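You operate a simulated robot arm through the tools that you are given. There is no shell and no other tool. Be economical: measure what you need, move in short steps, check, and stop when the job is done.

Carry out the task below with a simulated robot arm. There is one attempt and no reset: what you move stays moved.

TASK
Put the terminal marked CALL in the clamped box, screw the grey lid down, then free the clamp.
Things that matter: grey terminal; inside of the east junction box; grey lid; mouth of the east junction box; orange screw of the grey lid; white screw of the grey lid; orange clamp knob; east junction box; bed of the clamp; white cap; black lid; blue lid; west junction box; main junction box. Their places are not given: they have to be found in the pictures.

It is judged by the outcome, as a careful person would: the job done as asked, and still so three seconds after it is handed in. It fails if anything else is knocked over, pushed out of place, dropped, spilled or broken.

THE ROBOT
A 6-joint arm with a two-finger parallel gripper, fixed in place. Base frame: the origin is at the foot of the arm, x ahead of it, y to its left, z up. Lengths are in m, angles in degrees, forces in N, time in s.
Its first joint turns from -66.0 to 66.0 degrees. Payload 2.7 kg.
Tool frame: the origin (TCP) lies between the finger pads and is the grasp point; the fingertips stand 0.023 m ahead of it; z points along the fingers, y is the line along which they close. The gripper opens to 0.094 m. The fingers are 0.038 m wide and 0.01 m thick; the gripper's body (0.054 by 0.096 m) begins 0.039 m behind the TCP.
Orientation is that of the tool frame in the base frame, as [roll, pitch, yaw] about the fixed x, y, z axes, in that order (R = Rz(yaw) Ry(pitch) Rx(roll)). With the fingers straight down and closing along the base's y, the tool's x points along the base's -x, its y along +y and its z along -z.

THE INTERFACE
- The arm moves only by the tool drive_tool. Its argument "moves" is one flat list of numbers, 6 for each row, row after row: the shift along the base's x, y, z in m, then the turn, a rotation vector about the base's x, y, z in degrees. In form: [dx, dy, dz, wx, wy, wz, dx, dy, dz, wx, wy, wz, ...]. A call has 1 to 8 rows; each row is the pose to reach, as a shift and turn from the pose commanded when the call began. "fingers" is the finger opening in m, from 0 to 0.094, set as the call begins (left out, the last holds). A row lasts 0.2 s, in which the tool goes at most 0.05 m and 8.6 degrees; a call with a longer step from one row to the next is refused whole, and so is a gripper value outside its range. A pose out of reach is approached as far as the arm can. The call stops where the force on the tool passes 50 N (or 10 N more than at its start, if that is more) or the arm is blocked; 0.2 s more then pass. The fingers move at their own pace (about 0.045 m/s each) and stop on an object; they squeeze with about 32 N. The grip force told is the motor's: it shows also when the fingers shut on nothing. Time passes only in rows, and 0.2 s behind the last, so rows that repeat a pose let the fingers close. It gives the time, the measured TCP pose, the force on the tool (base axes), the opening and the grip force at its end, in the units of the frame above (readings bear some noise).
- Cameras (640 x 400 px; columns grow to the right, rows downward): "scene" is fixed at [0.0488, -0.4372, 1.4075]; the picture's right is [0.88, -0.47, 0.00], its down [-0.27, -0.50, -0.82] and it looks along [0.39, 0.73, -0.57] (base axes); focal length 216 px, centre (320, 200). "wrist" rides on the gripper at [-0.039, 0, -0.044] in the tool frame; the picture's right is [0.00, -1.00, 0.00], its down [0.97, 0.00, -0.24] and it looks along [0.24, 0.00, 0.97] (tool axes); focal length 218 px, centre (320, 200).
- camera(camera): a new picture of that camera. No time passes.
- locate(camera, pixels): for up to 12 pixels [column, row] of the newest picture of that camera ("zoom" is the newest enlarged one), the place [x, y, z] in the base frame of the surface seen there, good to about 0.002 m, but the place of the scene camera against the robot may be out by one fixed shift of up to 0.025 m in any direction. No time passes.
- enlarge(camera, box): a new picture of the part [left, top, right, bottom] of that camera's present view, enlarged. No time passes.
- hand_in(): hands the job in; it is judged then, once.

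Work in short steps. Measure before you move; look again where a grasp or a placing could have gone wrong, and mend it. You have 80 turns and 38 pictures in all, the two below and enlarged ones among them. Open the gripper and draw the arm clear of the work before you hand the job in, unless the task says otherwise; then end with one line.

The tools are called after "Call:" as a command line: name --argument value ..., lists and objects as JSON in quotes. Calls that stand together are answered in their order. drive_tool: Moves the arm, as the interface text tells. Its arguments: {"type":"object","properties":{"moves":{"type":"array"},"fingers":{"type":"number"}},"required":["moves"]} The other tools are called the same way: camera (camera) takes a picture; locate (camera, pixels) gives the place of the surface under pixels of a picture; enlarge (camera, box) takes an enlarged picture of a part of a camera's view; hand_in () hands the job in.

At the start:

```text
time_s: 0.0
ee_pos: [0.3657, 0.1532, 1.2219]
tool_rot: [179.9, 0.0, -180.0]
contact_force: [-0.2, 0.0, 0.6]
width: 0.0941
grasp_force: 0.1
```

scene: 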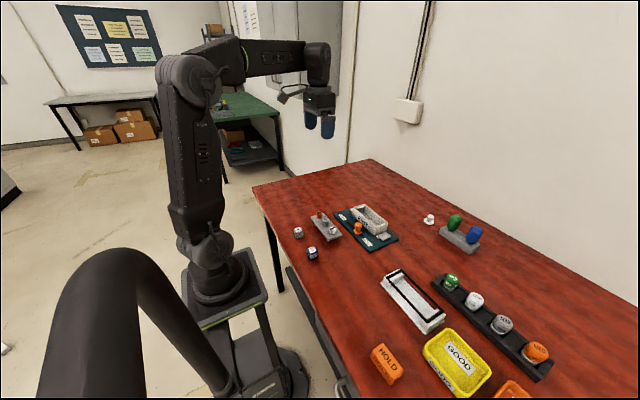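
wrist: 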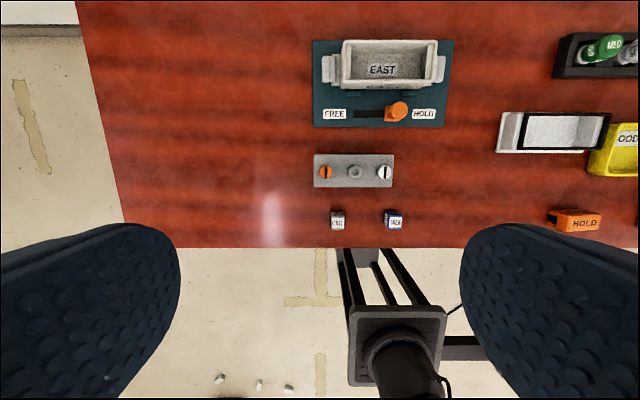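

The wrist view shows the clamped box (380,70), the grey lid (353,170) and two small terminals at (337,220) and (394,220). I'll enlarge both views to read the marks.

Call:
enlarge --camera "wrist" --box '[300, 30, 460, 240]'

Call:
enlarge --camera "scene" --box '[280, 190, 440, 290]'

```text
1.90 times, centred on (380, 135) of wrist
```

zoom: 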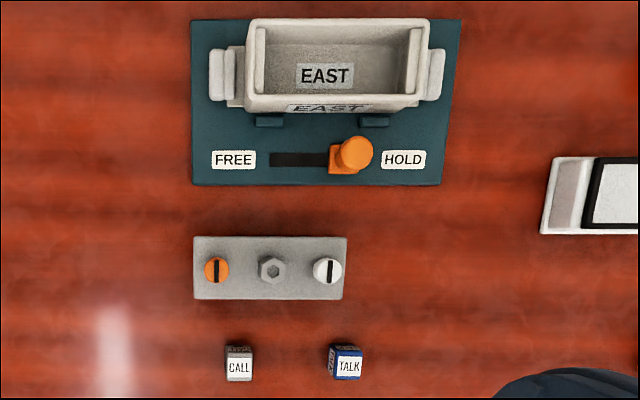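

```text
4.00 times, centred on (360, 240) of scene
```

zoom: 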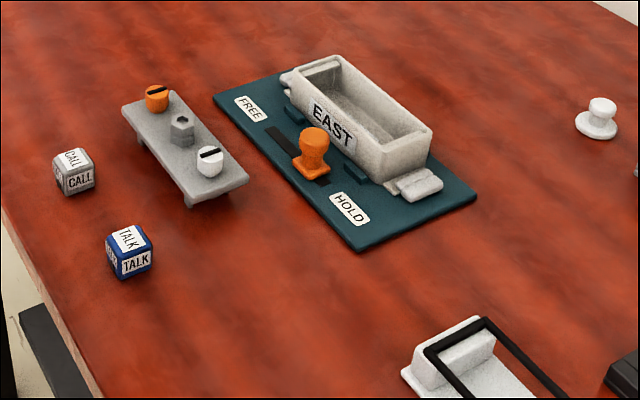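

CALL is the grey terminal at (337,220). I'll get first positions.

Call:
locate --camera "wrist" --pixels '[[337, 223], [394, 223], [326, 172], [355, 172], [384, 172], [397, 110], [380, 70], [315, 185], [394, 185], [330, 70], [440, 70], [260, 120]]'

Call:
locate --camera "zoom" --pixels '[[75, 157], [157, 89], [183, 117], [209, 155], [314, 135], [370, 110], [318, 75], [430, 130]]'

```text
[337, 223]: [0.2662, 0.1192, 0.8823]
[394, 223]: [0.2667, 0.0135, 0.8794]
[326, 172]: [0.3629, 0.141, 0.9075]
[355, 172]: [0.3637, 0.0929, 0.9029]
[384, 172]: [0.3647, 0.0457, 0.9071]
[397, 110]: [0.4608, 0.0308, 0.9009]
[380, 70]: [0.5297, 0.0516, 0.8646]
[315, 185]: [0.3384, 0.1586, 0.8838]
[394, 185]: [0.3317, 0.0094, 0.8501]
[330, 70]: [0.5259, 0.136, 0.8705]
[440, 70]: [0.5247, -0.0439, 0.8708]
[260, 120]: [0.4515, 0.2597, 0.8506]
```

```text
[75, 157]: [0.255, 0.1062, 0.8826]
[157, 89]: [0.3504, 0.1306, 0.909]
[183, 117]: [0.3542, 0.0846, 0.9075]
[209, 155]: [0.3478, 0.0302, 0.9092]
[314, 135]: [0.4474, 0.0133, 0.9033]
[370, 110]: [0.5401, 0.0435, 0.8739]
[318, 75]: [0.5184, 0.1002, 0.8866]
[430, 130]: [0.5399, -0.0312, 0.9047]
```

Both cameras put the table top near z≈0.85, not 0.24 as stated; I'll check this by a free move down and the place of the arm's base.

Call:
locate --camera "scene" --pixels '[[218, 285], [275, 345], [290, 380], [318, 100], [320, 125]]'

Call:
drive_tool --moves '[0, 0, -0.04, 0, 0, 0, 0, -0.03, -0.08, 0, 0, 0, 0, -0.05, -0.12, 0, 0, 0, 0, -0.05, -0.12, 0, 0, 0]'

```text
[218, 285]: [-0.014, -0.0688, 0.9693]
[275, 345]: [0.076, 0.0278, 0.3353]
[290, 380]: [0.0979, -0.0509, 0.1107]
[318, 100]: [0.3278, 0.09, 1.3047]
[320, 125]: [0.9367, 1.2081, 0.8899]
```

```text
time_s: 1.0
ee_pos: [0.367, 0.1013, 1.1015]
tool_rot: [179.9, 0.1, 179.9]
contact_force: [-0.8, -0.3, 0.5]
width: 0.0937
grasp_force: 0.0
```

Motion is as expected. I'll look from here.

Call:
camera --camera "wrist"

```text
33 pictures are left
```

wrist: 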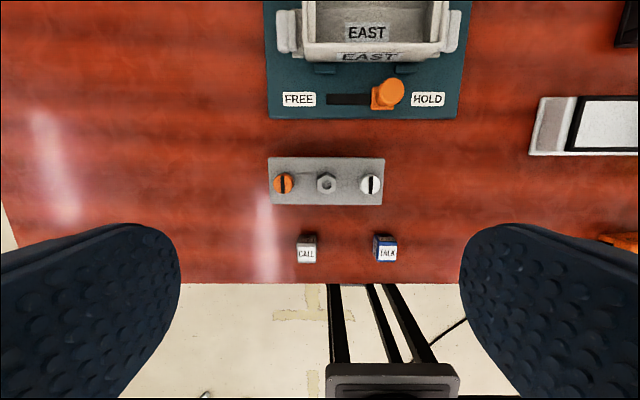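

Measuring from the nearer view.

Call:
locate --camera "wrist" --pixels '[[307, 242], [299, 242], [315, 242], [307, 236], [307, 255], [284, 184], [327, 184], [371, 184], [390, 92], [380, 108], [305, 98], [428, 98]]'

Call:
locate --camera "wrist" --pixels '[[367, 33], [308, 30], [440, 30], [370, 45], [288, 30], [455, 30], [272, 165], [380, 165], [272, 200], [380, 200], [385, 242], [230, 180]]'

Call:
enlarge --camera "wrist" --box '[250, 140, 410, 270]'

```text
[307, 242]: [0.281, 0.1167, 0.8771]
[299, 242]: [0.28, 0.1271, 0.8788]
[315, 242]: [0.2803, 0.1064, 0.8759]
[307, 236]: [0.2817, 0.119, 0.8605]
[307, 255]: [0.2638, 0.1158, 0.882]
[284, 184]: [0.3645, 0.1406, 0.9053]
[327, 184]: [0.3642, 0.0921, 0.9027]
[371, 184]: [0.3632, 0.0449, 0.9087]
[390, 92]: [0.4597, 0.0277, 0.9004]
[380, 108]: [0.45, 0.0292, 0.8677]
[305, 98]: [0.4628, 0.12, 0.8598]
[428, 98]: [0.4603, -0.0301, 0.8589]
```

```text
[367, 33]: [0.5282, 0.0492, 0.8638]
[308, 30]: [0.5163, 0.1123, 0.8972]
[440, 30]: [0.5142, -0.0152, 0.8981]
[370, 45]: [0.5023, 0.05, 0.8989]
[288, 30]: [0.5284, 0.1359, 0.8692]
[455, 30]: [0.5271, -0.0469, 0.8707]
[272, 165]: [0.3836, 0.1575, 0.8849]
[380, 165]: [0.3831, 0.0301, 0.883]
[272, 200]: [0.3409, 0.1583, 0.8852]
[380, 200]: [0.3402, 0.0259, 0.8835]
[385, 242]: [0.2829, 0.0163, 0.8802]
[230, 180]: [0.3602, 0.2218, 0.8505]
```

```text
3.08 times, centred on (330, 205) of wrist
```

zoom: 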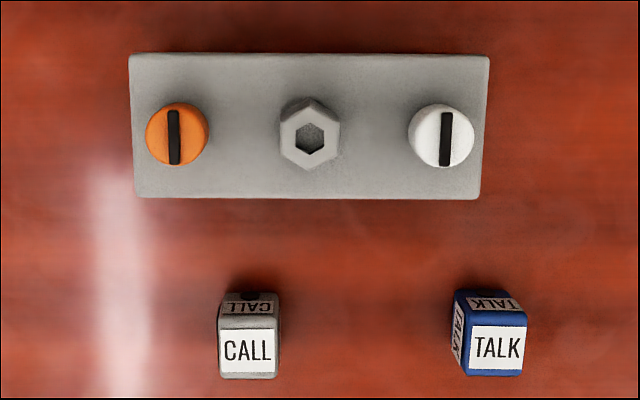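

The lid's centre is about (0.362, 0.092), CALL's top about (0.266, 0.117, 0.882), and the box front rim is x≈0.505. I'll move over the box to measure its interior and test the reach.

Call:
drive_tool --moves '[0.04, -0.02, 0, 0, 0, 0, 0.08, -0.04, 0, 0, 0, 0, 0.12, -0.05, 0, 0, 0, 0, 0.15, -0.05, 0, 0, 0, 0, 0.15, -0.05, 0, 0, 0, 0]'

Call:
camera --camera "wrist"

```text
time_s: 2.2
ee_pos: [0.5155, 0.0541, 1.1039]
tool_rot: [180.0, 0.0, -179.9]
contact_force: [0.3, 0.6, 0.0]
width: 0.0939
grasp_force: 0.0
```

```text
31 pictures are left
```

wrist: 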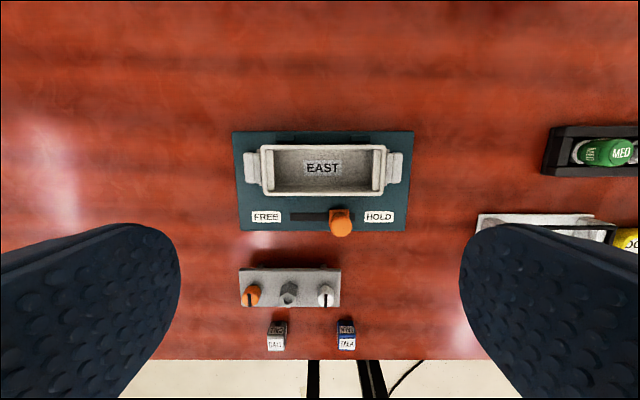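

Call:
enlarge --camera "wrist" --box '[225, 120, 425, 245]'

```text
3.20 times, centred on (325, 182) of wrist
```

zoom: 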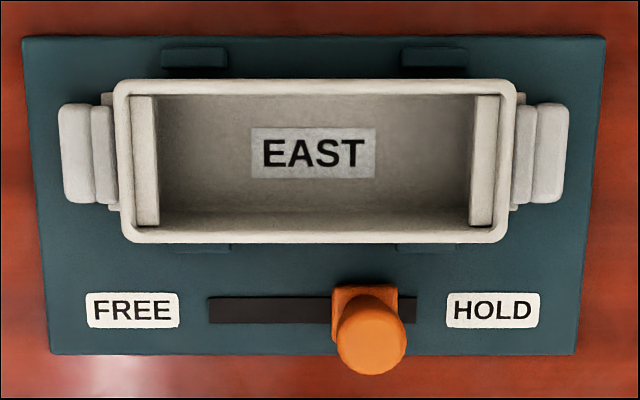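

Call:
locate --camera "zoom" --pixels '[[315, 85], [315, 238], [119, 160], [511, 160], [145, 160], [483, 160], [315, 150], [315, 215], [230, 150], [371, 345], [365, 293], [260, 310]]'

Call:
locate --camera "zoom" --pixels '[[315, 100], [315, 225], [80, 155], [550, 155], [135, 310], [490, 310], [210, 312], [416, 312], [155, 160], [472, 160], [200, 55], [335, 330]]'

```text
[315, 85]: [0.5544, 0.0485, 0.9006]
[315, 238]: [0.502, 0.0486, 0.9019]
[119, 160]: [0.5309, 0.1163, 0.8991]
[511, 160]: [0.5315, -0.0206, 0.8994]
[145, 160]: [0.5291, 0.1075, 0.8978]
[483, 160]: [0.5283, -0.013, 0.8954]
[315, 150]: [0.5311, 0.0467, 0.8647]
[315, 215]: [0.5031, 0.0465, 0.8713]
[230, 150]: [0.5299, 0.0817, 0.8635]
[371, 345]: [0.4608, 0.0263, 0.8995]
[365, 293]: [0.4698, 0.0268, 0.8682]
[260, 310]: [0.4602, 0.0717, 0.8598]
```

```text
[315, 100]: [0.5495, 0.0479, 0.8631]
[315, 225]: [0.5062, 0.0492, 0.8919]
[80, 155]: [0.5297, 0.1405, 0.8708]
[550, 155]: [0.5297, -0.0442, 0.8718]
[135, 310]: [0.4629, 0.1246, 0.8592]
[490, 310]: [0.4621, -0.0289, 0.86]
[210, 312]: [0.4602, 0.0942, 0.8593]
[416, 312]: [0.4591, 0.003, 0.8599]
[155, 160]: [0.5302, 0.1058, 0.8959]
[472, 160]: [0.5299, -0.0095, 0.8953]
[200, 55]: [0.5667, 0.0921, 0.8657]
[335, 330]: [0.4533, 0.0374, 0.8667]
```

Box: centre (0.5285, 0.048), rim z≈0.900, floor z≈0.864, inside about 0.047 × 0.12. The lid is 0.14 × 0.056 and sits on the rim. I'll go above the CALL terminal.

Call:
drive_tool --moves '[-0.042, 0.01, -0.0, 0, 0, 0, -0.084, 0.02, -0.01, 0, 0, 0, -0.126, 0.03, -0.03, 0, 0, 0, -0.168, 0.042, -0.06, 0, 0, 0, -0.21, 0.054, -0.09, 0, 0, 0, -0.2515, 0.0635, -0.11, 0, 0, 0, -0.2515, 0.0635, -0.14, 0, 0, 0, -0.2515, 0.0635, -0.14, 0, 0, 0]' --fingers 0.06

Call:
camera --camera "wrist"

```text
refused: row 4 steps farther than a row can; nothing moved
```

```text
29 pictures are left
```

wrist: 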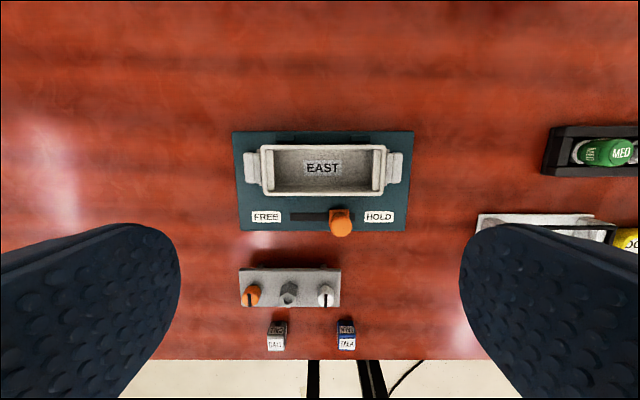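

Refused for step length; I'll use shorter steps.

Call:
drive_tool --moves '[-0.042, 0.01, 0, 0, 0, 0, -0.084, 0.02, -0.01, 0, 0, 0, -0.126, 0.03, -0.025, 0, 0, 0, -0.168, 0.042, -0.045, 0, 0, 0, -0.21, 0.054, -0.065, 0, 0, 0, -0.2515, 0.0635, -0.085, 0, 0, 0, -0.2515, 0.0635, -0.13, 0, 0, 0, -0.2515, 0.0635, -0.14, 0, 0, 0]' --fingers 0.06

Call:
camera --camera "wrist"

```text
time_s: 4.0
ee_pos: [0.2641, 0.1158, 0.961]
tool_rot: [179.9, 0.1, -180.0]
contact_force: [0.6, 0.1, 0.1]
width: 0.0602
grasp_force: 0.1
```

```text
28 pictures are left
```

wrist: 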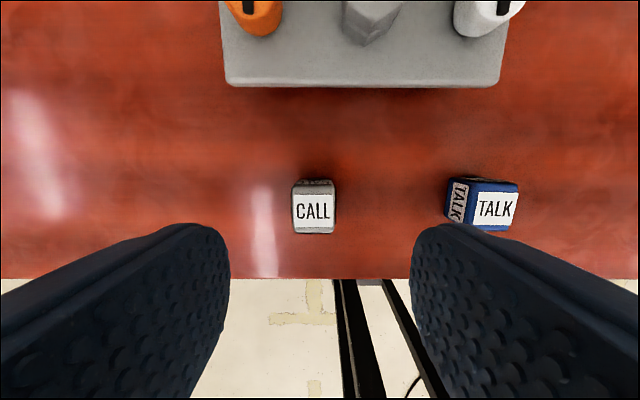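

Call:
locate --camera "wrist" --pixels '[[314, 210], [296, 210], [332, 210], [314, 190], [314, 230], [314, 183], [240, 80], [490, 80], [360, 180]]'

```text
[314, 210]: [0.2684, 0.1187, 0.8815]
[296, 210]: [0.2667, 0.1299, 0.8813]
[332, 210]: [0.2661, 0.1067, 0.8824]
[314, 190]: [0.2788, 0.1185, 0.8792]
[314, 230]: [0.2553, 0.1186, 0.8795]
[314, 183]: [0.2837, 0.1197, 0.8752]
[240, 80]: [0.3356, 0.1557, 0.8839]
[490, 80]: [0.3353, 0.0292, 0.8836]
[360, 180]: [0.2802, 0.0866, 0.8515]
```

CALL centre is (0.267, 0.1185). Descend to TCP z≈0.885 and then close.

Call:
drive_tool --moves '[0.003, 0.0025, -0.03, 0, 0, 0, 0.003, 0.0025, -0.06, 0, 0, 0, 0.003, 0.0025, -0.077, 0, 0, 0, 0.003, 0.0025, -0.077, 0, 0, 0]'

Call:
drive_tool --moves '[0, 0, 0, 0, 0, 0, 0, 0, 0, 0, 0, 0, 0, 0, 0, 0, 0, 0]' --fingers 0

```text
time_s: 5.0
ee_pos: [0.2683, 0.1193, 0.8848]
tool_rot: [180.0, 0.1, -180.0]
contact_force: [0.4, 0.0, 0.0]
width: 0.0603
grasp_force: 0.0
```

```text
time_s: 5.8
ee_pos: [0.2682, 0.1196, 0.8857]
tool_rot: [179.9, 0.0, -180.0]
contact_force: [0.4, 0.1, 0.1]
width: 0.025
grasp_force: 32.2
```

Gripped at 25 mm. Lift and carry above the box.

Call:
drive_tool --moves '[0, 0, 0.045, 0, 0, 0, 0, 0, 0.09, 0, 0, 0, 0.045, -0.01, 0.1, 0, 0, 0, 0.09, -0.022, 0.1, 0, 0, 0, 0.135, -0.034, 0.1, 0, 0, 0, 0.18, -0.046, 0.1, 0, 0, 0, 0.225, -0.06, 0.1, 0, 0, 0, 0.261, -0.071, 0.1, 0, 0, 0]'

Call:
drive_tool --moves '[0, 0, 0, 0, 0, 0]'

Call:
camera --camera "wrist"

```text
time_s: 7.6
ee_pos: [0.5299, 0.0473, 0.9858]
tool_rot: [179.9, 0.0, -179.8]
contact_force: [-0.3, 0.3, -0.6]
width: 0.0251
grasp_force: 32.4
```

```text
time_s: 8.0
ee_pos: [0.5285, 0.0474, 0.9845]
tool_rot: [179.9, 0.0, 179.9]
contact_force: [-0.5, -0.1, -0.6]
width: 0.0253
grasp_force: 32.5
```

```text
27 pictures are left
```

wrist: 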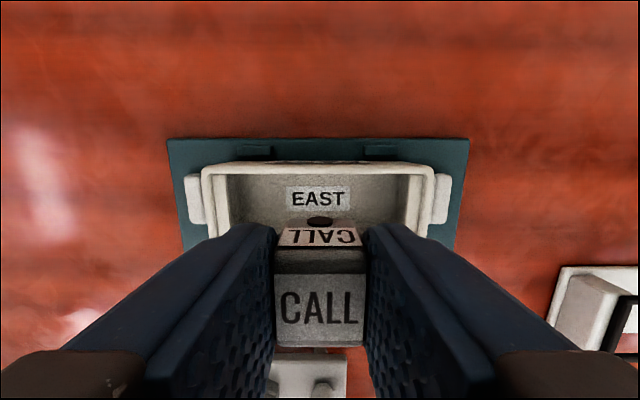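

Held straight; lower into the box.

Call:
drive_tool --moves '[0, 0.0005, -0.03, 0, 0, 0, 0, 0.0005, -0.055, 0, 0, 0, 0, 0.0005, -0.072, 0, 0, 0, 0, 0.0005, -0.082, 0, 0, 0, 0, 0.0005, -0.085, 0, 0, 0, 0, 0.0005, -0.085, 0, 0, 0]'

```text
time_s: 9.4
ee_pos: [0.5281, 0.0488, 0.8995]
tool_rot: [179.9, 0.0, 179.9]
contact_force: [0.0, -0.2, -0.4]
width: 0.0253
grasp_force: 31.8
```

Call:
drive_tool --moves '[0, 0, -0.001, 0, 0, 0, 0, 0, -0.002, 0, 0, 0, 0, 0, -0.002, 0, 0, 0]'

```text
time_s: 10.2
ee_pos: [0.5281, 0.0476, 0.8986]
tool_rot: [180.0, 0.0, -179.9]
contact_force: [0.6, -0.5, -0.2]
width: 0.0251
grasp_force: 31.4
```

No contact yet; go a little further.

Call:
drive_tool --moves '[0, 0, -0.001, 0, 0, 0, 0, 0, -0.002, 0, 0, 0, 0, 0, -0.002, 0, 0, 0]'

```text
time_s: 11.0
ee_pos: [0.5296, 0.0491, 0.8981]
tool_rot: [179.9, 0.1, 180.0]
contact_force: [-2.1, 0.2, 5.8]
width: 0.0252
grasp_force: 32.5
```

Contact with the floor (5.8 N). Release and rise.

Call:
drive_tool --moves '[0, 0, 0.0005, 0, 0, 0, 0, 0, 0.0005, 0, 0, 0, 0, 0, 0.0005, 0, 0, 0]' --fingers 0.05

Call:
drive_tool --moves '[0, 0, 0.04, 0, 0, 0, 0, 0, 0.08, 0, 0, 0, 0, 0, 0.12, 0, 0, 0, -0.04, 0, 0.14, 0, 0, 0]'

Call:
camera --camera "wrist"

```text
time_s: 11.8
ee_pos: [0.5288, 0.0481, 0.8974]
tool_rot: [179.8, 0.0, -180.0]
contact_force: [-0.3, 0.5, 0.5]
width: 0.0501
grasp_force: 0.0
```

```text
time_s: 12.8
ee_pos: [0.4892, 0.0487, 1.0361]
tool_rot: [179.9, -0.1, -180.0]
contact_force: [0.2, -0.1, 0.1]
width: 0.0499
grasp_force: 0.2
```

```text
26 pictures are left
```

wrist: 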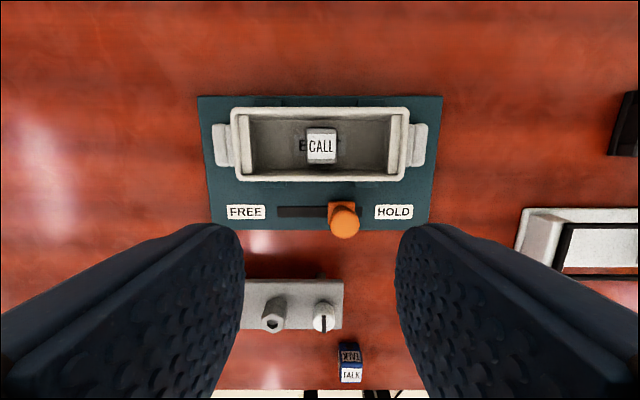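

CALL sits in the box. Now go above the lid's hex knob at (0.364, 0.0925), with fingers at 0.04.

Call:
drive_tool --moves '[-0.04, 0.014, 0, 0, 0, 0, -0.08, 0.028, -0.01, 0, 0, 0, -0.115, 0.04, -0.03, 0, 0, 0, -0.125, 0.044, -0.05, 0, 0, 0, -0.125, 0.044, -0.05, 0, 0, 0]' --fingers 0.04

Call:
camera --camera "wrist"

```text
time_s: 14.0
ee_pos: [0.3634, 0.0942, 0.986]
tool_rot: [179.9, 0.1, 180.0]
contact_force: [0.7, 0.8, -0.3]
width: 0.0399
grasp_force: 0.0
```

```text
25 pictures are left
```

wrist: 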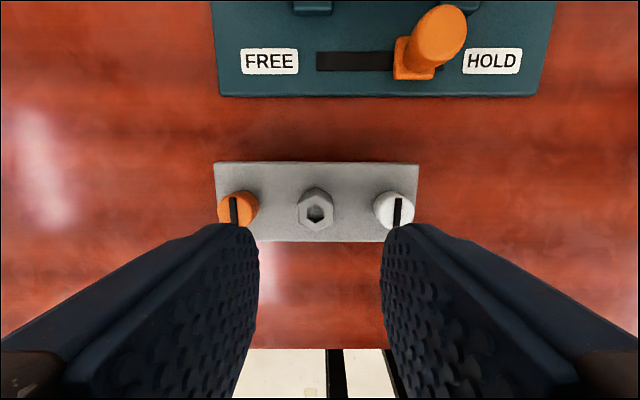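

Call:
locate --camera "wrist" --pixels '[[304, 210], [328, 210], [316, 201], [316, 222], [222, 208], [254, 205], [412, 206], [380, 205], [216, 180], [417, 180], [318, 165], [318, 240]]'

```text
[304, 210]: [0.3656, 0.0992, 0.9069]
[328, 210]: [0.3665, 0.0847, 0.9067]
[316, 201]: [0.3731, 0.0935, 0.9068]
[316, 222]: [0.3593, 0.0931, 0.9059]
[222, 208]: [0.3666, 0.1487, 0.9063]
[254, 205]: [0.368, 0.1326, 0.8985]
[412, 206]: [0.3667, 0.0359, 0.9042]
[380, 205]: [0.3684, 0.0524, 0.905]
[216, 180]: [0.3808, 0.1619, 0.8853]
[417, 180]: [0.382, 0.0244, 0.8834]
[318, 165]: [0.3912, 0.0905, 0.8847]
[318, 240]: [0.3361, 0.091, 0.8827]
```

Hex centre (0.366, 0.0928), top 0.907. Descend to TCP z≈0.910 and grip.

Call:
drive_tool --moves '[0.002, 0, -0.03, 0, 0, 0, 0.002, 0, -0.06, 0, 0, 0, 0.002, 0, -0.076, 0, 0, 0, 0.002, 0, -0.076, 0, 0, 0]'

Call:
drive_tool --moves '[0, 0, 0, 0, 0, 0, 0, 0, 0, 0, 0, 0, 0, 0, 0, 0, 0, 0]' --fingers 0

```text
time_s: 15.0
ee_pos: [0.3668, 0.0928, 0.9101]
tool_rot: [179.9, 0.2, -179.9]
contact_force: [-0.5, 0.7, -0.2]
width: 0.04
grasp_force: 0.1
```

```text
time_s: 15.8
ee_pos: [0.3661, 0.0921, 0.9099]
tool_rot: [179.8, -0.1, -180.0]
contact_force: [-0.6, 0.0, 0.0]
width: 0.0234
grasp_force: 32.1
```

Gripped at 23 mm. Lift and look.

Call:
drive_tool --moves '[0, 0, 0.03, 0, 0, 0, 0, 0, 0.06, 0, 0, 0, 0, 0, 0.1, 0, 0, 0, 0, 0, 0.1, 0, 0, 0]'

Call:
enlarge --camera "scene" --box '[290, 150, 410, 240]'

Call:
camera --camera "wrist"

```text
time_s: 16.8
ee_pos: [0.3651, 0.0923, 1.0114]
tool_rot: [179.9, 0.0, 179.9]
contact_force: [-0.1, 0.4, -0.8]
width: 0.0234
grasp_force: 32.4
```

```text
4.44 times, centred on (350, 195) of scene
```

zoom: 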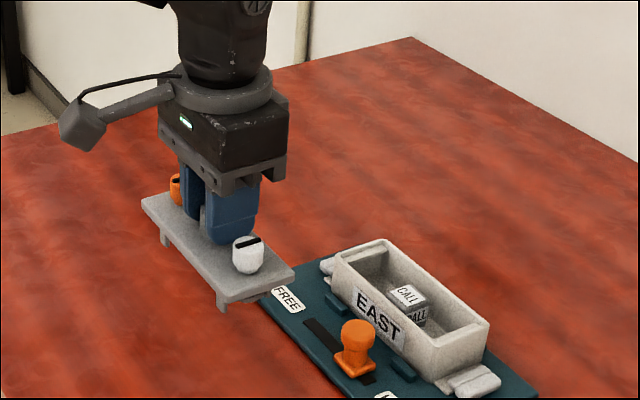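

```text
23 pictures are left
```

wrist: 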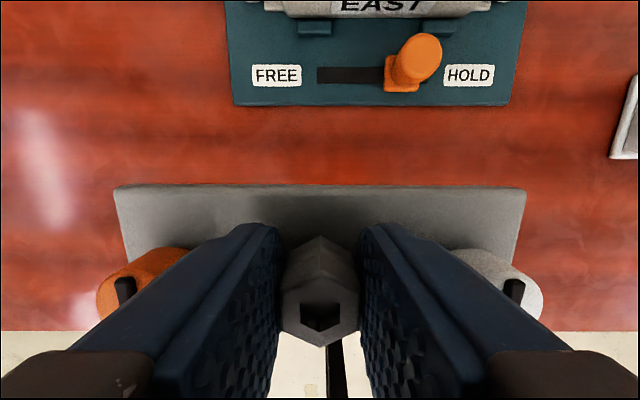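

Lid hangs level, with skirt feet that fit inside the box. Measure the lid relative to the tool.

Call:
locate --camera "wrist" --pixels '[[120, 190], [518, 191], [200, 189], [450, 189], [120, 210], [522, 210], [320, 265], [320, 300], [126, 290], [513, 290], [316, 340], [320, 188]]'

```text
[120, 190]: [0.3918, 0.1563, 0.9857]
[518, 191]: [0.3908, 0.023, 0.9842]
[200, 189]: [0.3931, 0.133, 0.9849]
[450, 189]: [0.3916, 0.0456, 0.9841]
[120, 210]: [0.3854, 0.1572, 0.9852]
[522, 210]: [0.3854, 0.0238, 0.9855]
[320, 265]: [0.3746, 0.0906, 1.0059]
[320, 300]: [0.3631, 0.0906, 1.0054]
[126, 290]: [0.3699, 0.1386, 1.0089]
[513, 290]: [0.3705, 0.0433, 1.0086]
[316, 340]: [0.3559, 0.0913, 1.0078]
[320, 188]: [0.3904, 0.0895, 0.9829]
```

The lid is centred on the tool (x offset ≈ −0.0005). Carry it over the box centre (0.5285, 0.048) and check alignment.

Call:
drive_tool --moves '[0.04, -0.011, 0, 0, 0, 0, 0.08, -0.022, 0, 0, 0, 0, 0.12, -0.033, 0, 0, 0, 0, 0.15, -0.042, 0, 0, 0, 0, 0.1635, -0.0445, -0.01, 0, 0, 0, 0.1635, -0.0445, -0.03, 0, 0, 0, 0.1635, -0.0445, -0.03, 0, 0, 0, 0.1635, -0.0445, -0.03, 0, 0, 0]'

Call:
camera --camera "wrist"

Call:
enlarge --camera "scene" --box '[320, 170, 420, 250]'

```text
time_s: 18.6
ee_pos: [0.529, 0.0482, 0.9802]
tool_rot: [180.0, -0.1, 179.9]
contact_force: [0.1, 0.0, -1.3]
width: 0.0232
grasp_force: 31.8
```

```text
22 pictures are left
```

wrist: 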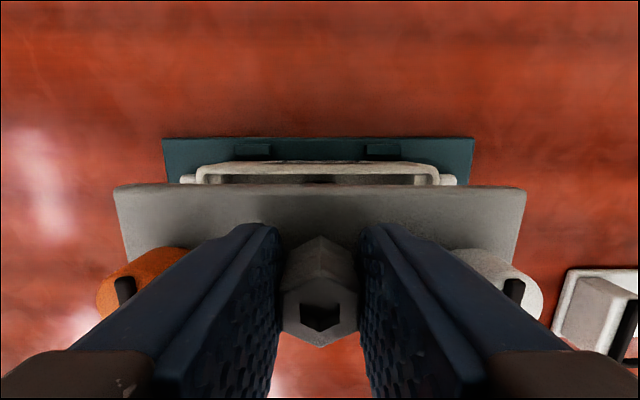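

```text
5.00 times, centred on (370, 210) of scene
```

zoom: 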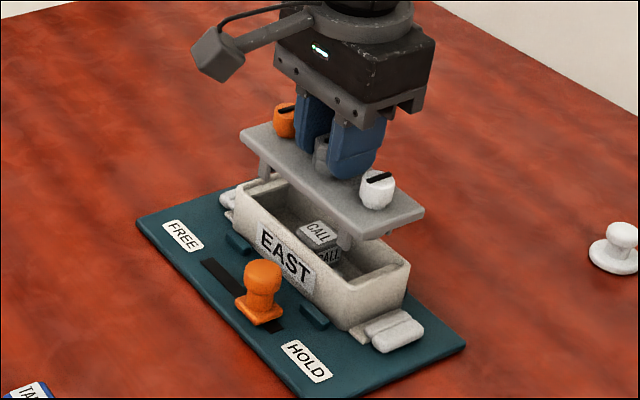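

Call:
locate --camera "wrist" --pixels '[[260, 163], [380, 163], [198, 180], [438, 180], [200, 189], [450, 189]]'

Call:
locate --camera "zoom" --pixels '[[242, 128], [420, 212], [275, 125], [397, 198], [276, 182], [410, 265], [235, 192], [350, 318]]'

```text
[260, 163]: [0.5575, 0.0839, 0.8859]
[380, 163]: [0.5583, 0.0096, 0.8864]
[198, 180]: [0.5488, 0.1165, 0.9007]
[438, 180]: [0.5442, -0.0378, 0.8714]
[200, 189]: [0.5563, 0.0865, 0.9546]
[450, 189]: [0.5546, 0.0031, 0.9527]
```

```text
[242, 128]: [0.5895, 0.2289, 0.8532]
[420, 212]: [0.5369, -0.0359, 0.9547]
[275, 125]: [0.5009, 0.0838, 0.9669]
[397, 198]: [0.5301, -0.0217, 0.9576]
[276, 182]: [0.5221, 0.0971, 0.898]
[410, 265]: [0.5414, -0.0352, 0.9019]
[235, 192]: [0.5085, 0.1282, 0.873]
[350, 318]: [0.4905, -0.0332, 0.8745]
```

Aligned within about a millimetre. Lower with small steps.

Call:
drive_tool --moves '[0.0005, 0, -0.012, 0, 0, 0, 0.0005, 0, -0.022, 0, 0, 0, 0.0005, 0, -0.028, 0, 0, 0, 0.0005, 0, -0.034, 0, 0, 0, 0.0005, 0, -0.039, 0, 0, 0, 0.0005, 0, -0.039, 0, 0, 0]'

```text
time_s: 20.0
ee_pos: [0.5295, 0.0481, 0.9423]
tool_rot: [179.9, 0.2, 180.0]
contact_force: [0.0, 0.2, -1.5]
width: 0.0234
grasp_force: 31.8
```

The feet are in without contact. Continue to seat the lid.

Call:
drive_tool --moves '[0, 0, -0.003, 0, 0, 0, 0, 0, -0.006, 0, 0, 0, 0, 0, -0.008, 0, 0, 0, 0, 0, -0.008, 0, 0, 0]'

```text
time_s: 21.0
ee_pos: [0.5295, 0.0481, 0.9361]
tool_rot: [179.9, 0.4, 180.0]
contact_force: [-9.1, -0.8, 25.0]
width: 0.0232
grasp_force: 31.9
```

Contact at z 0.936. Look to see if it is seated.

Call:
enlarge --camera "scene" --box '[330, 180, 410, 250]'

```text
5.71 times, centred on (370, 215) of scene
```

zoom: 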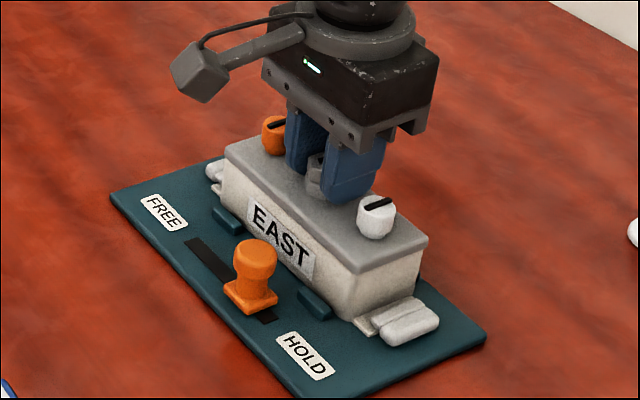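

The lid is seated flush. Ease off, open and rise.

Call:
drive_tool --moves '[0, 0, 0.001, 0, 0, 0, 0, 0, 0.001, 0, 0, 0, 0, 0, 0.001, 0, 0, 0]' --fingers 0.04

Call:
drive_tool --moves '[0, 0, 0.04, 0, 0, 0, -0.03, 0, 0.07, 0, 0, 0, -0.05, 0, 0.1, 0, 0, 0, -0.05, 0, 0.1, 0, 0, 0]'

Call:
enlarge --camera "wrist" --box '[200, 60, 440, 220]'

```text
time_s: 21.8
ee_pos: [0.5293, 0.048, 0.9326]
tool_rot: [179.9, -0.1, 179.9]
contact_force: [0.3, -0.5, 0.2]
width: 0.0398
grasp_force: 0.0
```

```text
time_s: 22.8
ee_pos: [0.4789, 0.0489, 1.0362]
tool_rot: [180.0, -0.1, -180.0]
contact_force: [-0.6, -0.2, -0.7]
width: 0.0398
grasp_force: 0.0
```

```text
2.50 times, centred on (320, 140) of wrist
```

zoom: 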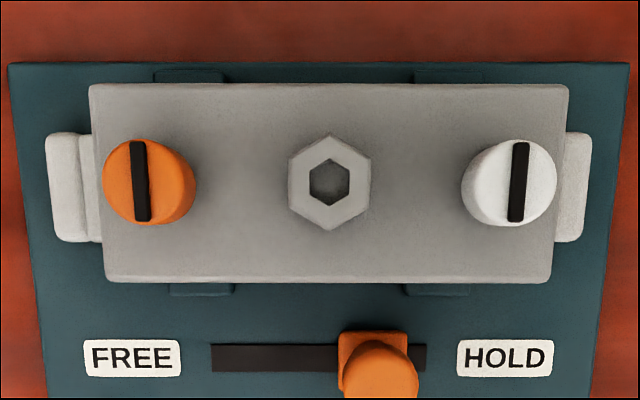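

Call:
locate --camera "zoom" --pixels '[[141, 180], [105, 180], [176, 178], [518, 180], [481, 180], [555, 180], [330, 180], [250, 110], [140, 260], [520, 260], [250, 270], [375, 350]]'

```text
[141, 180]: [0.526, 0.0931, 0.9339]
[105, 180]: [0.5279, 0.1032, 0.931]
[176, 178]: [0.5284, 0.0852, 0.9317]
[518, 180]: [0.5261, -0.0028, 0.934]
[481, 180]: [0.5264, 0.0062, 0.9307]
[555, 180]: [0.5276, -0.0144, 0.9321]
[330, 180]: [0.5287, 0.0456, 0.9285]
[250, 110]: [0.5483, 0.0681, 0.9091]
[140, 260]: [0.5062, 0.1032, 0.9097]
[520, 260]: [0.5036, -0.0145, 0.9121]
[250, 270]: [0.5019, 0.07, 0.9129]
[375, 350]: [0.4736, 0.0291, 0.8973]
```

The lid may sit ~2 mm toward −y of the box centre. Check by an enlarged scene view.

Call:
enlarge --camera "scene" --box '[335, 195, 405, 245]'

```text
8.00 times, centred on (370, 220) of scene
```

zoom: 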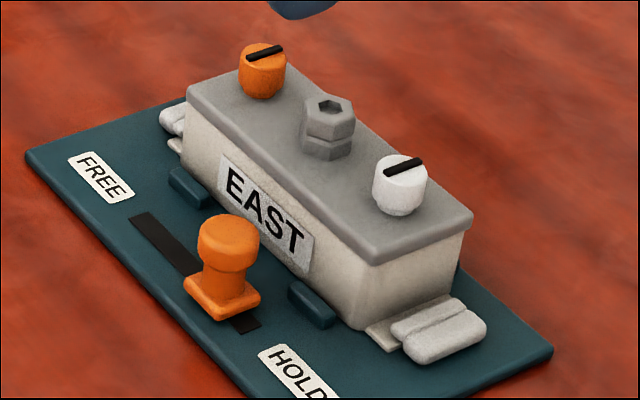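

The lid lies flat on the rim, aligned within about 1–2 mm, with the screw heads standing up. I'll go over the orange screw at (0.5275, 0.094) and descend around its head.

Call:
drive_tool --moves '[0.025, 0.025, 0, 0, 0, 0, 0.0485, 0.0455, -0.01, 0, 0, 0, 0.0485, 0.0455, -0.05, 0, 0, 0, 0.0485, 0.0455, -0.05, 0, 0, 0]'

Call:
camera --camera "wrist"

```text
time_s: 23.8
ee_pos: [0.5283, 0.0945, 0.9834]
tool_rot: [179.8, 0.0, -180.0]
contact_force: [0.1, -0.2, -0.2]
width: 0.0399
grasp_force: 0.2
```

```text
17 pictures are left
```

wrist: 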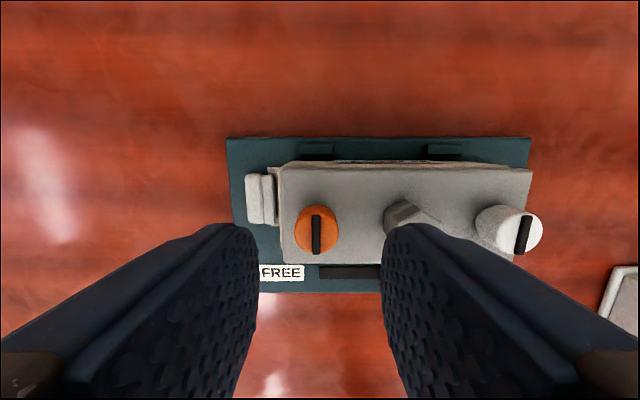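

Orange screw centred at column 317. Descend and grip it.

Call:
drive_tool --moves '[0, 0.001, -0.025, 0, 0, 0, 0, 0.001, -0.045, 0, 0, 0, 0, 0.001, -0.045, 0, 0, 0]'

Call:
drive_tool --moves '[0, 0, 0, 0, 0, 0, 0, 0, 0, 0, 0, 0, 0, 0, 0, 0, 0, 0]' --fingers 0

Call:
drive_tool --moves '[0, 0, 0, 0, 0, -8, 0, 0, 0, 0, 0, -16, 0, 0, 0, 0, 0, -24, 0, 0, 0, 0, 0, -32, 0, 0, 0, 0, 0, -40, 0, 0, 0, 0, 0, -48, 0, 0, 0, 0, 0, -56, 0, 0, 0, 0, 0, -60]'

```text
time_s: 24.6
ee_pos: [0.5275, 0.0952, 0.9383]
tool_rot: [179.9, 0.1, -180.0]
contact_force: [-0.1, 0.1, -0.5]
width: 0.0403
grasp_force: 0.0
```

```text
time_s: 25.4
ee_pos: [0.5288, 0.0949, 0.9399]
tool_rot: [180.0, 0.1, 180.0]
contact_force: [-1.2, 6.3, 1.9]
width: 0.0205
grasp_force: 32.5
```

```text
time_s: 27.2
ee_pos: [0.5279, 0.0957, 0.9395]
tool_rot: [179.9, 0.0, 119.9]
contact_force: [0.7, -1.5, 2.0]
width: 0.0203
grasp_force: 31.8
```

Turned 60° clockwise with no trouble. Continue.

Call:
drive_tool --moves '[0, 0, 0, 0, 0, -8, 0, 0, 0, 0, 0, -16, 0, 0, 0, 0, 0, -24, 0, 0, 0, 0, 0, -32, 0, 0, 0, 0, 0, -40, 0, 0, 0, 0, 0, -48, 0, 0, 0, 0, 0, -56, 0, 0, 0, 0, 0, -60]'

Call:
enlarge --camera "scene" --box '[335, 185, 405, 245]'

```text
time_s: 29.0
ee_pos: [0.5284, 0.095, 0.9399]
tool_rot: [179.9, 0.0, 59.8]
contact_force: [2.4, 0.5, 0.9]
width: 0.0207
grasp_force: 31.5
```

```text
6.67 times, centred on (370, 215) of scene
```

zoom: 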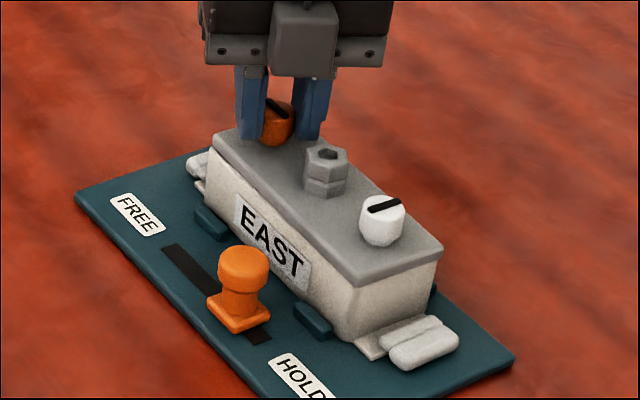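

The slot turns with the gripper. Keep on turning.

Call:
drive_tool --moves '[0, 0, 0, 0, 0, -8, 0, 0, 0, 0, 0, -16, 0, 0, 0, 0, 0, -24, 0, 0, 0, 0, 0, -32, 0, 0, 0, 0, 0, -40, 0, 0, 0, 0, 0, -48, 0, 0, 0, 0, 0, -56, 0, 0, 0, 0, 0, -60]'

```text
time_s: 30.3
ee_pos: [0.5283, 0.0947, 0.9413]
tool_rot: [-178.7, -0.2, 21.6]
contact_force: [-6.0, 7.0, 3.6]
width: 0.0204
grasp_force: 31.8
stopped in row 6: the force on the tool passed its limit (the readings are from after the stop); the commanded pose is now the measured one
out of reach, approached as far as the arm can: row 5, 6
```

Wrist limit reached at about −158° total. Open, rise, level the tool and wind back.

Call:
drive_tool --moves '[0, 0, 0, 0, 0, 0, 0, 0, 0, 0, 0, 0, 0, 0, 0.02, -1.21, -0.48, 0, 0, 0, 0.04, -1.21, -0.48, 0, 0, 0, 0.04, -1.21, -0.48, 0]' --fingers 0.04

Call:
drive_tool --moves '[0, 0, 0, 0, 0, 8.5, 0, 0, 0, 0, 0, 17, 0, 0, 0, 0, 0, 25.5, 0, 0, 0, 0, 0, 34, 0, 0, 0, 0, 0, 42.5, 0, 0, 0, 0, 0, 51, 0, 0, 0, 0, 0, 59.5, 0, 0, 0, 0, 0, 68]'

Call:
enlarge --camera "scene" --box '[335, 185, 405, 245]'

```text
time_s: 31.5
ee_pos: [0.5307, 0.0888, 0.9811]
tool_rot: [-179.6, -0.2, 21.9]
contact_force: [0.3, 0.1, -0.6]
width: 0.0401
grasp_force: 0.2
out of reach, approached as far as the arm can: row 4, 5
```

```text
time_s: 33.3
ee_pos: [0.5306, 0.0898, 0.981]
tool_rot: [-180.0, -0.3, 89.7]
contact_force: [-0.3, -0.1, 0.0]
width: 0.0399
grasp_force: 0.2
```

```text
6.67 times, centred on (370, 215) of scene
```

zoom: 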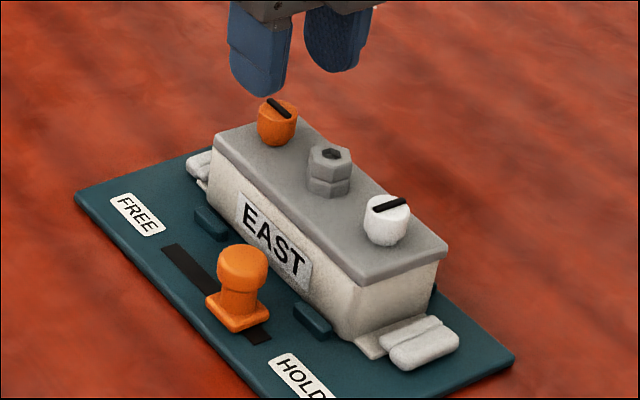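

The orange slot appears to have stopped at about a quarter turn. Turn back to yaw 180 and move away to look from above.

Call:
drive_tool --moves '[0, 0, 0.01, 0, 0, 8.5, 0, -0.005, 0.02, 0, 0, 17, 0, -0.01, 0.03, 0, 0, 25.5, -0.01, -0.015, 0.03, 0, 0, 34, -0.02, -0.02, 0.03, 0, 0, 42.5, -0.03, -0.03, 0.03, 0, 0, 51, -0.04, -0.035, 0.03, 0, 0, 59.5, -0.05, -0.042, 0.03, 0, 0, 68]'

Call:
drive_tool --moves '[0, 0, 0.01, 0, 0, 8, 0, 0, 0.02, 0, 0, 16, 0, 0, 0.02, 0, 0, 22.3, 0, 0, 0.02, 0, 0, 22.3]'

Call:
enlarge --camera "wrist" --box '[200, 60, 440, 220]'

```text
time_s: 35.1
ee_pos: [0.4804, 0.0473, 1.0113]
tool_rot: [-179.8, -0.3, 157.6]
contact_force: [0.9, -0.8, 0.3]
width: 0.0401
grasp_force: 0.0
```

```text
time_s: 36.1
ee_pos: [0.4795, 0.0468, 1.0314]
tool_rot: [-180.0, -0.2, 179.8]
contact_force: [-0.2, -0.4, 0.4]
width: 0.0402
grasp_force: 0.1
```

```text
2.50 times, centred on (320, 140) of wrist
```

zoom: 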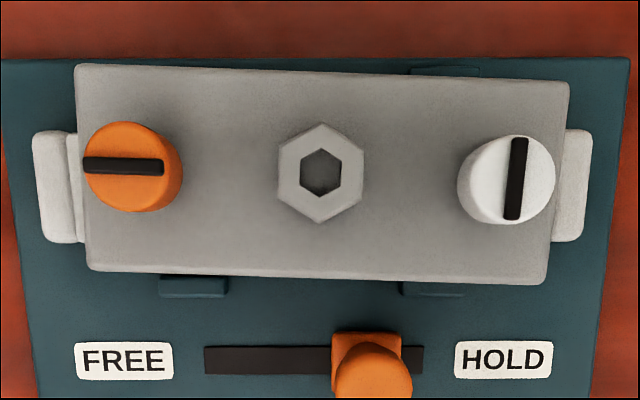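

Orange is at a quarter turn, which is its stop; the lid turned about 2°. Measure before the white screw.

Call:
locate --camera "zoom" --pixels '[[124, 166], [516, 178], [322, 170], [200, 80], [480, 92], [200, 265], [480, 272], [52, 190], [575, 190], [445, 70], [190, 285], [430, 288]]'

```text
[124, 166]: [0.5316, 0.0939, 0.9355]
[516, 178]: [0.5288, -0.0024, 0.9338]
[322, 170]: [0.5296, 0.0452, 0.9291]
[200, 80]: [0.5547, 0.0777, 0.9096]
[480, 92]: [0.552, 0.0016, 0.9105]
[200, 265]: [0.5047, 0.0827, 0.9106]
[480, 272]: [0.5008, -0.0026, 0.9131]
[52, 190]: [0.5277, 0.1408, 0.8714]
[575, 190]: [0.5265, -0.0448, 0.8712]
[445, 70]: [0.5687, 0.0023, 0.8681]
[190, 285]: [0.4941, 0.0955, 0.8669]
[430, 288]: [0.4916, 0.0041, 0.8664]
```

The lid is off by about 2 mm in −y and 1.7° in yaw. Gripping the hex flats at yaw 180 and y=0.048 will straighten it.

Call:
drive_tool --moves '[0.03, 0.0012, 0, 0, 0, 0, 0.049, 0.0012, -0.02, 0, 0, 0, 0.049, 0.0012, -0.06, 0, 0, 0, 0.049, 0.0012, -0.085, 0, 0, 0, 0.049, 0.0012, -0.094, 0, 0, 0, 0.049, 0.0012, -0.094, 0, 0, 0]'

Call:
drive_tool --moves '[0, 0, 0, 0, 0, 0, 0, 0, 0, 0, 0, 0, 0, 0, 0, 0, 0, 0]' --fingers 0

```text
time_s: 37.5
ee_pos: [0.5291, 0.0479, 0.9373]
tool_rot: [-180.0, -0.4, 179.7]
contact_force: [-0.1, 0.3, 0.0]
width: 0.0398
grasp_force: 0.1
```

```text
time_s: 38.3
ee_pos: [0.5294, 0.0484, 0.9387]
tool_rot: [179.9, -0.3, 179.8]
contact_force: [-0.2, -1.3, 0.4]
width: 0.0234
grasp_force: 32.2
```

Gripped at 23.4 mm, so the flats are aligned. Open and move over the white screw to look.

Call:
drive_tool --moves '[0, 0, 0, 0, 0, 0, 0, 0, 0, 0, 0, 0, 0, 0, 0, 0, 0, 0]' --fingers 0.04

Call:
drive_tool --moves '[0, 0, 0.03, 0, 0, 0, 0, -0.02, 0.046, 0, 0, 0, 0, -0.049, 0.046, 0, 0, 0, 0, -0.049, 0.046, 0, 0, 0]'

Call:
camera --camera "wrist"

```text
time_s: 39.1
ee_pos: [0.529, 0.0481, 0.9383]
tool_rot: [180.0, -0.4, 179.7]
contact_force: [-0.5, 1.2, 0.2]
width: 0.0402
grasp_force: 0.1
```

```text
time_s: 40.1
ee_pos: [0.5298, 0.0003, 0.9841]
tool_rot: [180.0, -0.3, 179.7]
contact_force: [0.2, -0.4, -0.2]
width: 0.0398
grasp_force: 0.0
```

```text
13 pictures are left
```

wrist: 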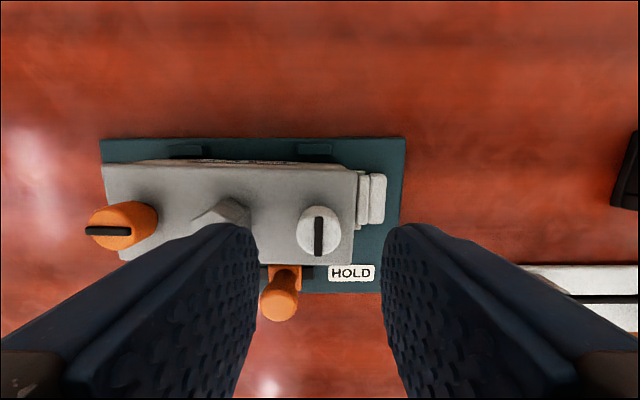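

White screw is centred at column 318. Descend, grip and turn a quarter clockwise.

Call:
drive_tool --moves '[-0.001, 0.0005, -0.025, 0, 0, 0, -0.001, 0.0005, -0.0455, 0, 0, 0, -0.001, 0.0005, -0.0455, 0, 0, 0]'

Call:
drive_tool --moves '[0, 0, 0, 0, 0, 0, 0, 0, 0, 0, 0, 0, 0, 0, 0, 0, 0, 0]' --fingers 0

Call:
drive_tool --moves '[0, 0, 0, 0, 0, -8, 0, 0, 0, 0, 0, -16, 0, 0, 0, 0, 0, -24, 0, 0, 0, 0, 0, -32, 0, 0, 0, 0, 0, -40, 0, 0, 0, 0, 0, -48, 0, 0, 0, 0, 0, -56, 0, 0, 0, 0, 0, -64]'

Call:
drive_tool --moves '[0, 0, 0, 0, 0, -8, 0, 0, 0, 0, 0, -16, 0, 0, 0, 0, 0, -24, 0, 0, 0, 0, 0, -30, 0, 0, 0, 0, 0, -30]'

```text
time_s: 40.9
ee_pos: [0.5277, 0.0008, 0.9367]
tool_rot: [180.0, -0.2, 179.7]
contact_force: [0.4, 0.4, -0.3]
width: 0.0399
grasp_force: 0.0
```

```text
time_s: 41.7
ee_pos: [0.5277, 0.0003, 0.9377]
tool_rot: [-179.9, -0.2, 179.7]
contact_force: [-0.1, -0.7, 0.1]
width: 0.0205
grasp_force: 31.9
```

```text
time_s: 43.5
ee_pos: [0.5286, -0.0015, 0.9371]
tool_rot: [180.0, -0.2, 115.6]
contact_force: [-2.3, -2.4, 3.5]
width: 0.0207
grasp_force: 32.4
```

```text
time_s: 44.7
ee_pos: [0.5292, 0.0006, 0.9389]
tool_rot: [180.0, -0.2, 85.6]
contact_force: [-2.3, 0.1, 5.5]
width: 0.0205
grasp_force: 31.9
```

Turned 94°. Release, rise and turn back.

Call:
drive_tool --moves '[0, 0, 0, 0, 0, 0, 0, 0, 0, 0, 0, 0, 0, 0, 0.025, 0, 0, 0, 0, 0, 0.05, 0, 0, 0, 0, 0, 0.07, 0, 0, 8, 0, 0.01, 0.08, 0, 0, 16, 0, 0.02, 0.09, 0, 0, 24]' --fingers 0.04

Call:
drive_tool --moves '[0, 0, 0, 0, 0, 8.5, -0.01, 0.005, 0, 0, 0, 17, -0.02, 0.01, 0, 0, 0, 25.5, -0.03, 0.015, 0, 0, 0, 34, -0.04, 0.02, 0, 0, 0, 42.5, -0.05, 0.025, 0, 0, 0, 51, -0.05, 0.028, 0, 0, 0, 59.5, -0.05, 0.028, 0, 0, 0, 68]'

Call:
drive_tool --moves '[0, 0, 0, 0, 0, 2.4, 0, 0, 0, 0, 0, 2.4]'

Call:
enlarge --camera "wrist" --box '[200, 60, 440, 220]'

```text
time_s: 46.3
ee_pos: [0.5286, 0.0213, 1.0284]
tool_rot: [-179.8, -0.3, 109.8]
contact_force: [-0.1, -0.3, 0.0]
width: 0.0397
grasp_force: 0.0
```

```text
time_s: 48.1
ee_pos: [0.4786, 0.0492, 1.0272]
tool_rot: [-179.8, -0.2, 177.9]
contact_force: [0.2, -0.5, 0.2]
width: 0.0398
grasp_force: 0.0
```

```text
time_s: 48.7
ee_pos: [0.479, 0.0485, 1.0279]
tool_rot: [180.0, -0.3, -179.8]
contact_force: [-1.2, -0.1, -0.1]
width: 0.0398
grasp_force: 0.0
```

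```text
2.50 times, centred on (320, 140) of wrist
```

zoom: 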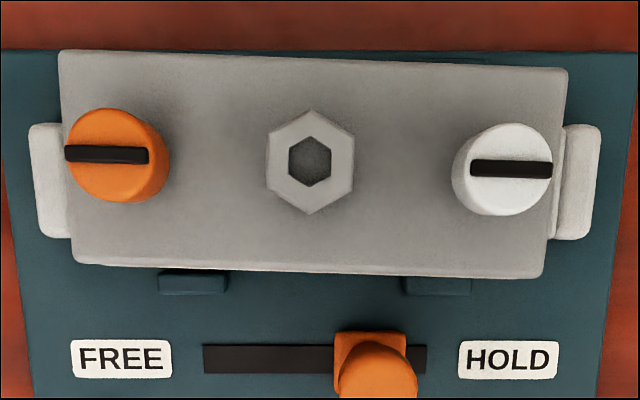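

Both slots now lie along the lid, i.e. quarter turns. Check that the lid is level and where it lies.

Call:
locate --camera "zoom" --pixels '[[75, 65], [550, 80], [90, 250], [530, 265], [310, 65], [310, 260], [45, 180], [585, 185], [370, 375], [205, 360], [425, 360], [107, 154]]'

Call:
enlarge --camera "scene" --box '[335, 195, 405, 245]'

```text
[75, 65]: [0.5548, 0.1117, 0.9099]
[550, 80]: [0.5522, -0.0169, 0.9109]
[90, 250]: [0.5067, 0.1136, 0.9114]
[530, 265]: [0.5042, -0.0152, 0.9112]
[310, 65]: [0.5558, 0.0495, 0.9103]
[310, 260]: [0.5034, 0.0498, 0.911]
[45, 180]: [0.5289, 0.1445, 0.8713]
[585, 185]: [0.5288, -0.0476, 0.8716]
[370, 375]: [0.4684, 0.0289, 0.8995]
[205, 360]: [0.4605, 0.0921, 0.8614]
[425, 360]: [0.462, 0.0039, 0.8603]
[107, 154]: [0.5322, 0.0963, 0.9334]
```

```text
8.00 times, centred on (370, 220) of scene
```

zoom: 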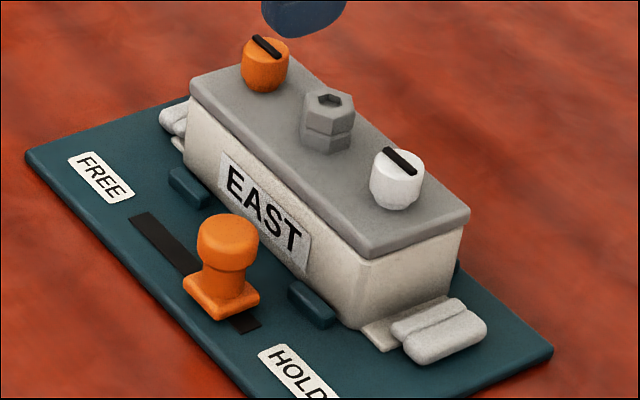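

Lid is level (z≈0.9105) and on the box. The orange clamp knob is at about (0.461, 0.028, top 0.900); go over it.

Call:
drive_tool --moves '[-0.018, -0.0208, -0.01, 0, 0, 0, -0.018, -0.0208, -0.05, 0, 0, 0, -0.018, -0.0208, -0.07, 0, 0, 0, -0.018, -0.0208, -0.07, 0, 0, 0]'

Call:
camera --camera "wrist"

```text
time_s: 49.7
ee_pos: [0.4604, 0.0268, 0.9565]
tool_rot: [-179.9, -0.2, -180.0]
contact_force: [1.0, -0.6, 0.2]
width: 0.0399
grasp_force: 0.0
```

```text
10 pictures are left
```

wrist: 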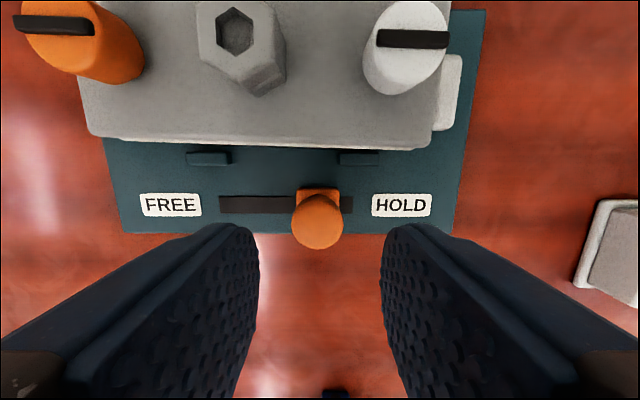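

Knob centred at column 318. Descend to z≈0.905 and grip.

Call:
drive_tool --moves '[0, 0.0005, -0.03, 0, 0, 0, 0, 0.0005, -0.052, 0, 0, 0, 0, 0.0005, -0.052, 0, 0, 0]'

Call:
drive_tool --moves '[0, 0, 0, 0, 0, 0, 0, 0, 0, 0, 0, 0, 0, 0, 0, 0, 0, 0]' --fingers 0

Call:
drive_tool --moves '[0, 0.005, 0, 0, 0, 0, 0, 0.01, 0, 0, 0, 0, 0, 0.015, 0, 0, 0, 0, 0, 0.02, 0, 0, 0, 0, 0, 0.025, 0, 0, 0, 0, 0, 0.03, 0, 0, 0, 0, 0, 0.035, 0, 0, 0, 0, 0, 0.04, 0, 0, 0, 0]'

```text
time_s: 50.5
ee_pos: [0.4608, 0.0285, 0.9055]
tool_rot: [180.0, -0.3, -179.9]
contact_force: [-0.4, -0.2, 0.0]
width: 0.04
grasp_force: 0.1
```

```text
time_s: 51.3
ee_pos: [0.4606, 0.0281, 0.9052]
tool_rot: [180.0, -0.4, -179.9]
contact_force: [0.1, 3.7, -3.5]
width: 0.0267
grasp_force: 44.7
```

```text
time_s: 53.1
ee_pos: [0.4606, 0.0675, 0.9062]
tool_rot: [179.9, -0.3, -180.0]
contact_force: [1.1, 3.2, -9.9]
width: 0.0265
grasp_force: 44.7
```

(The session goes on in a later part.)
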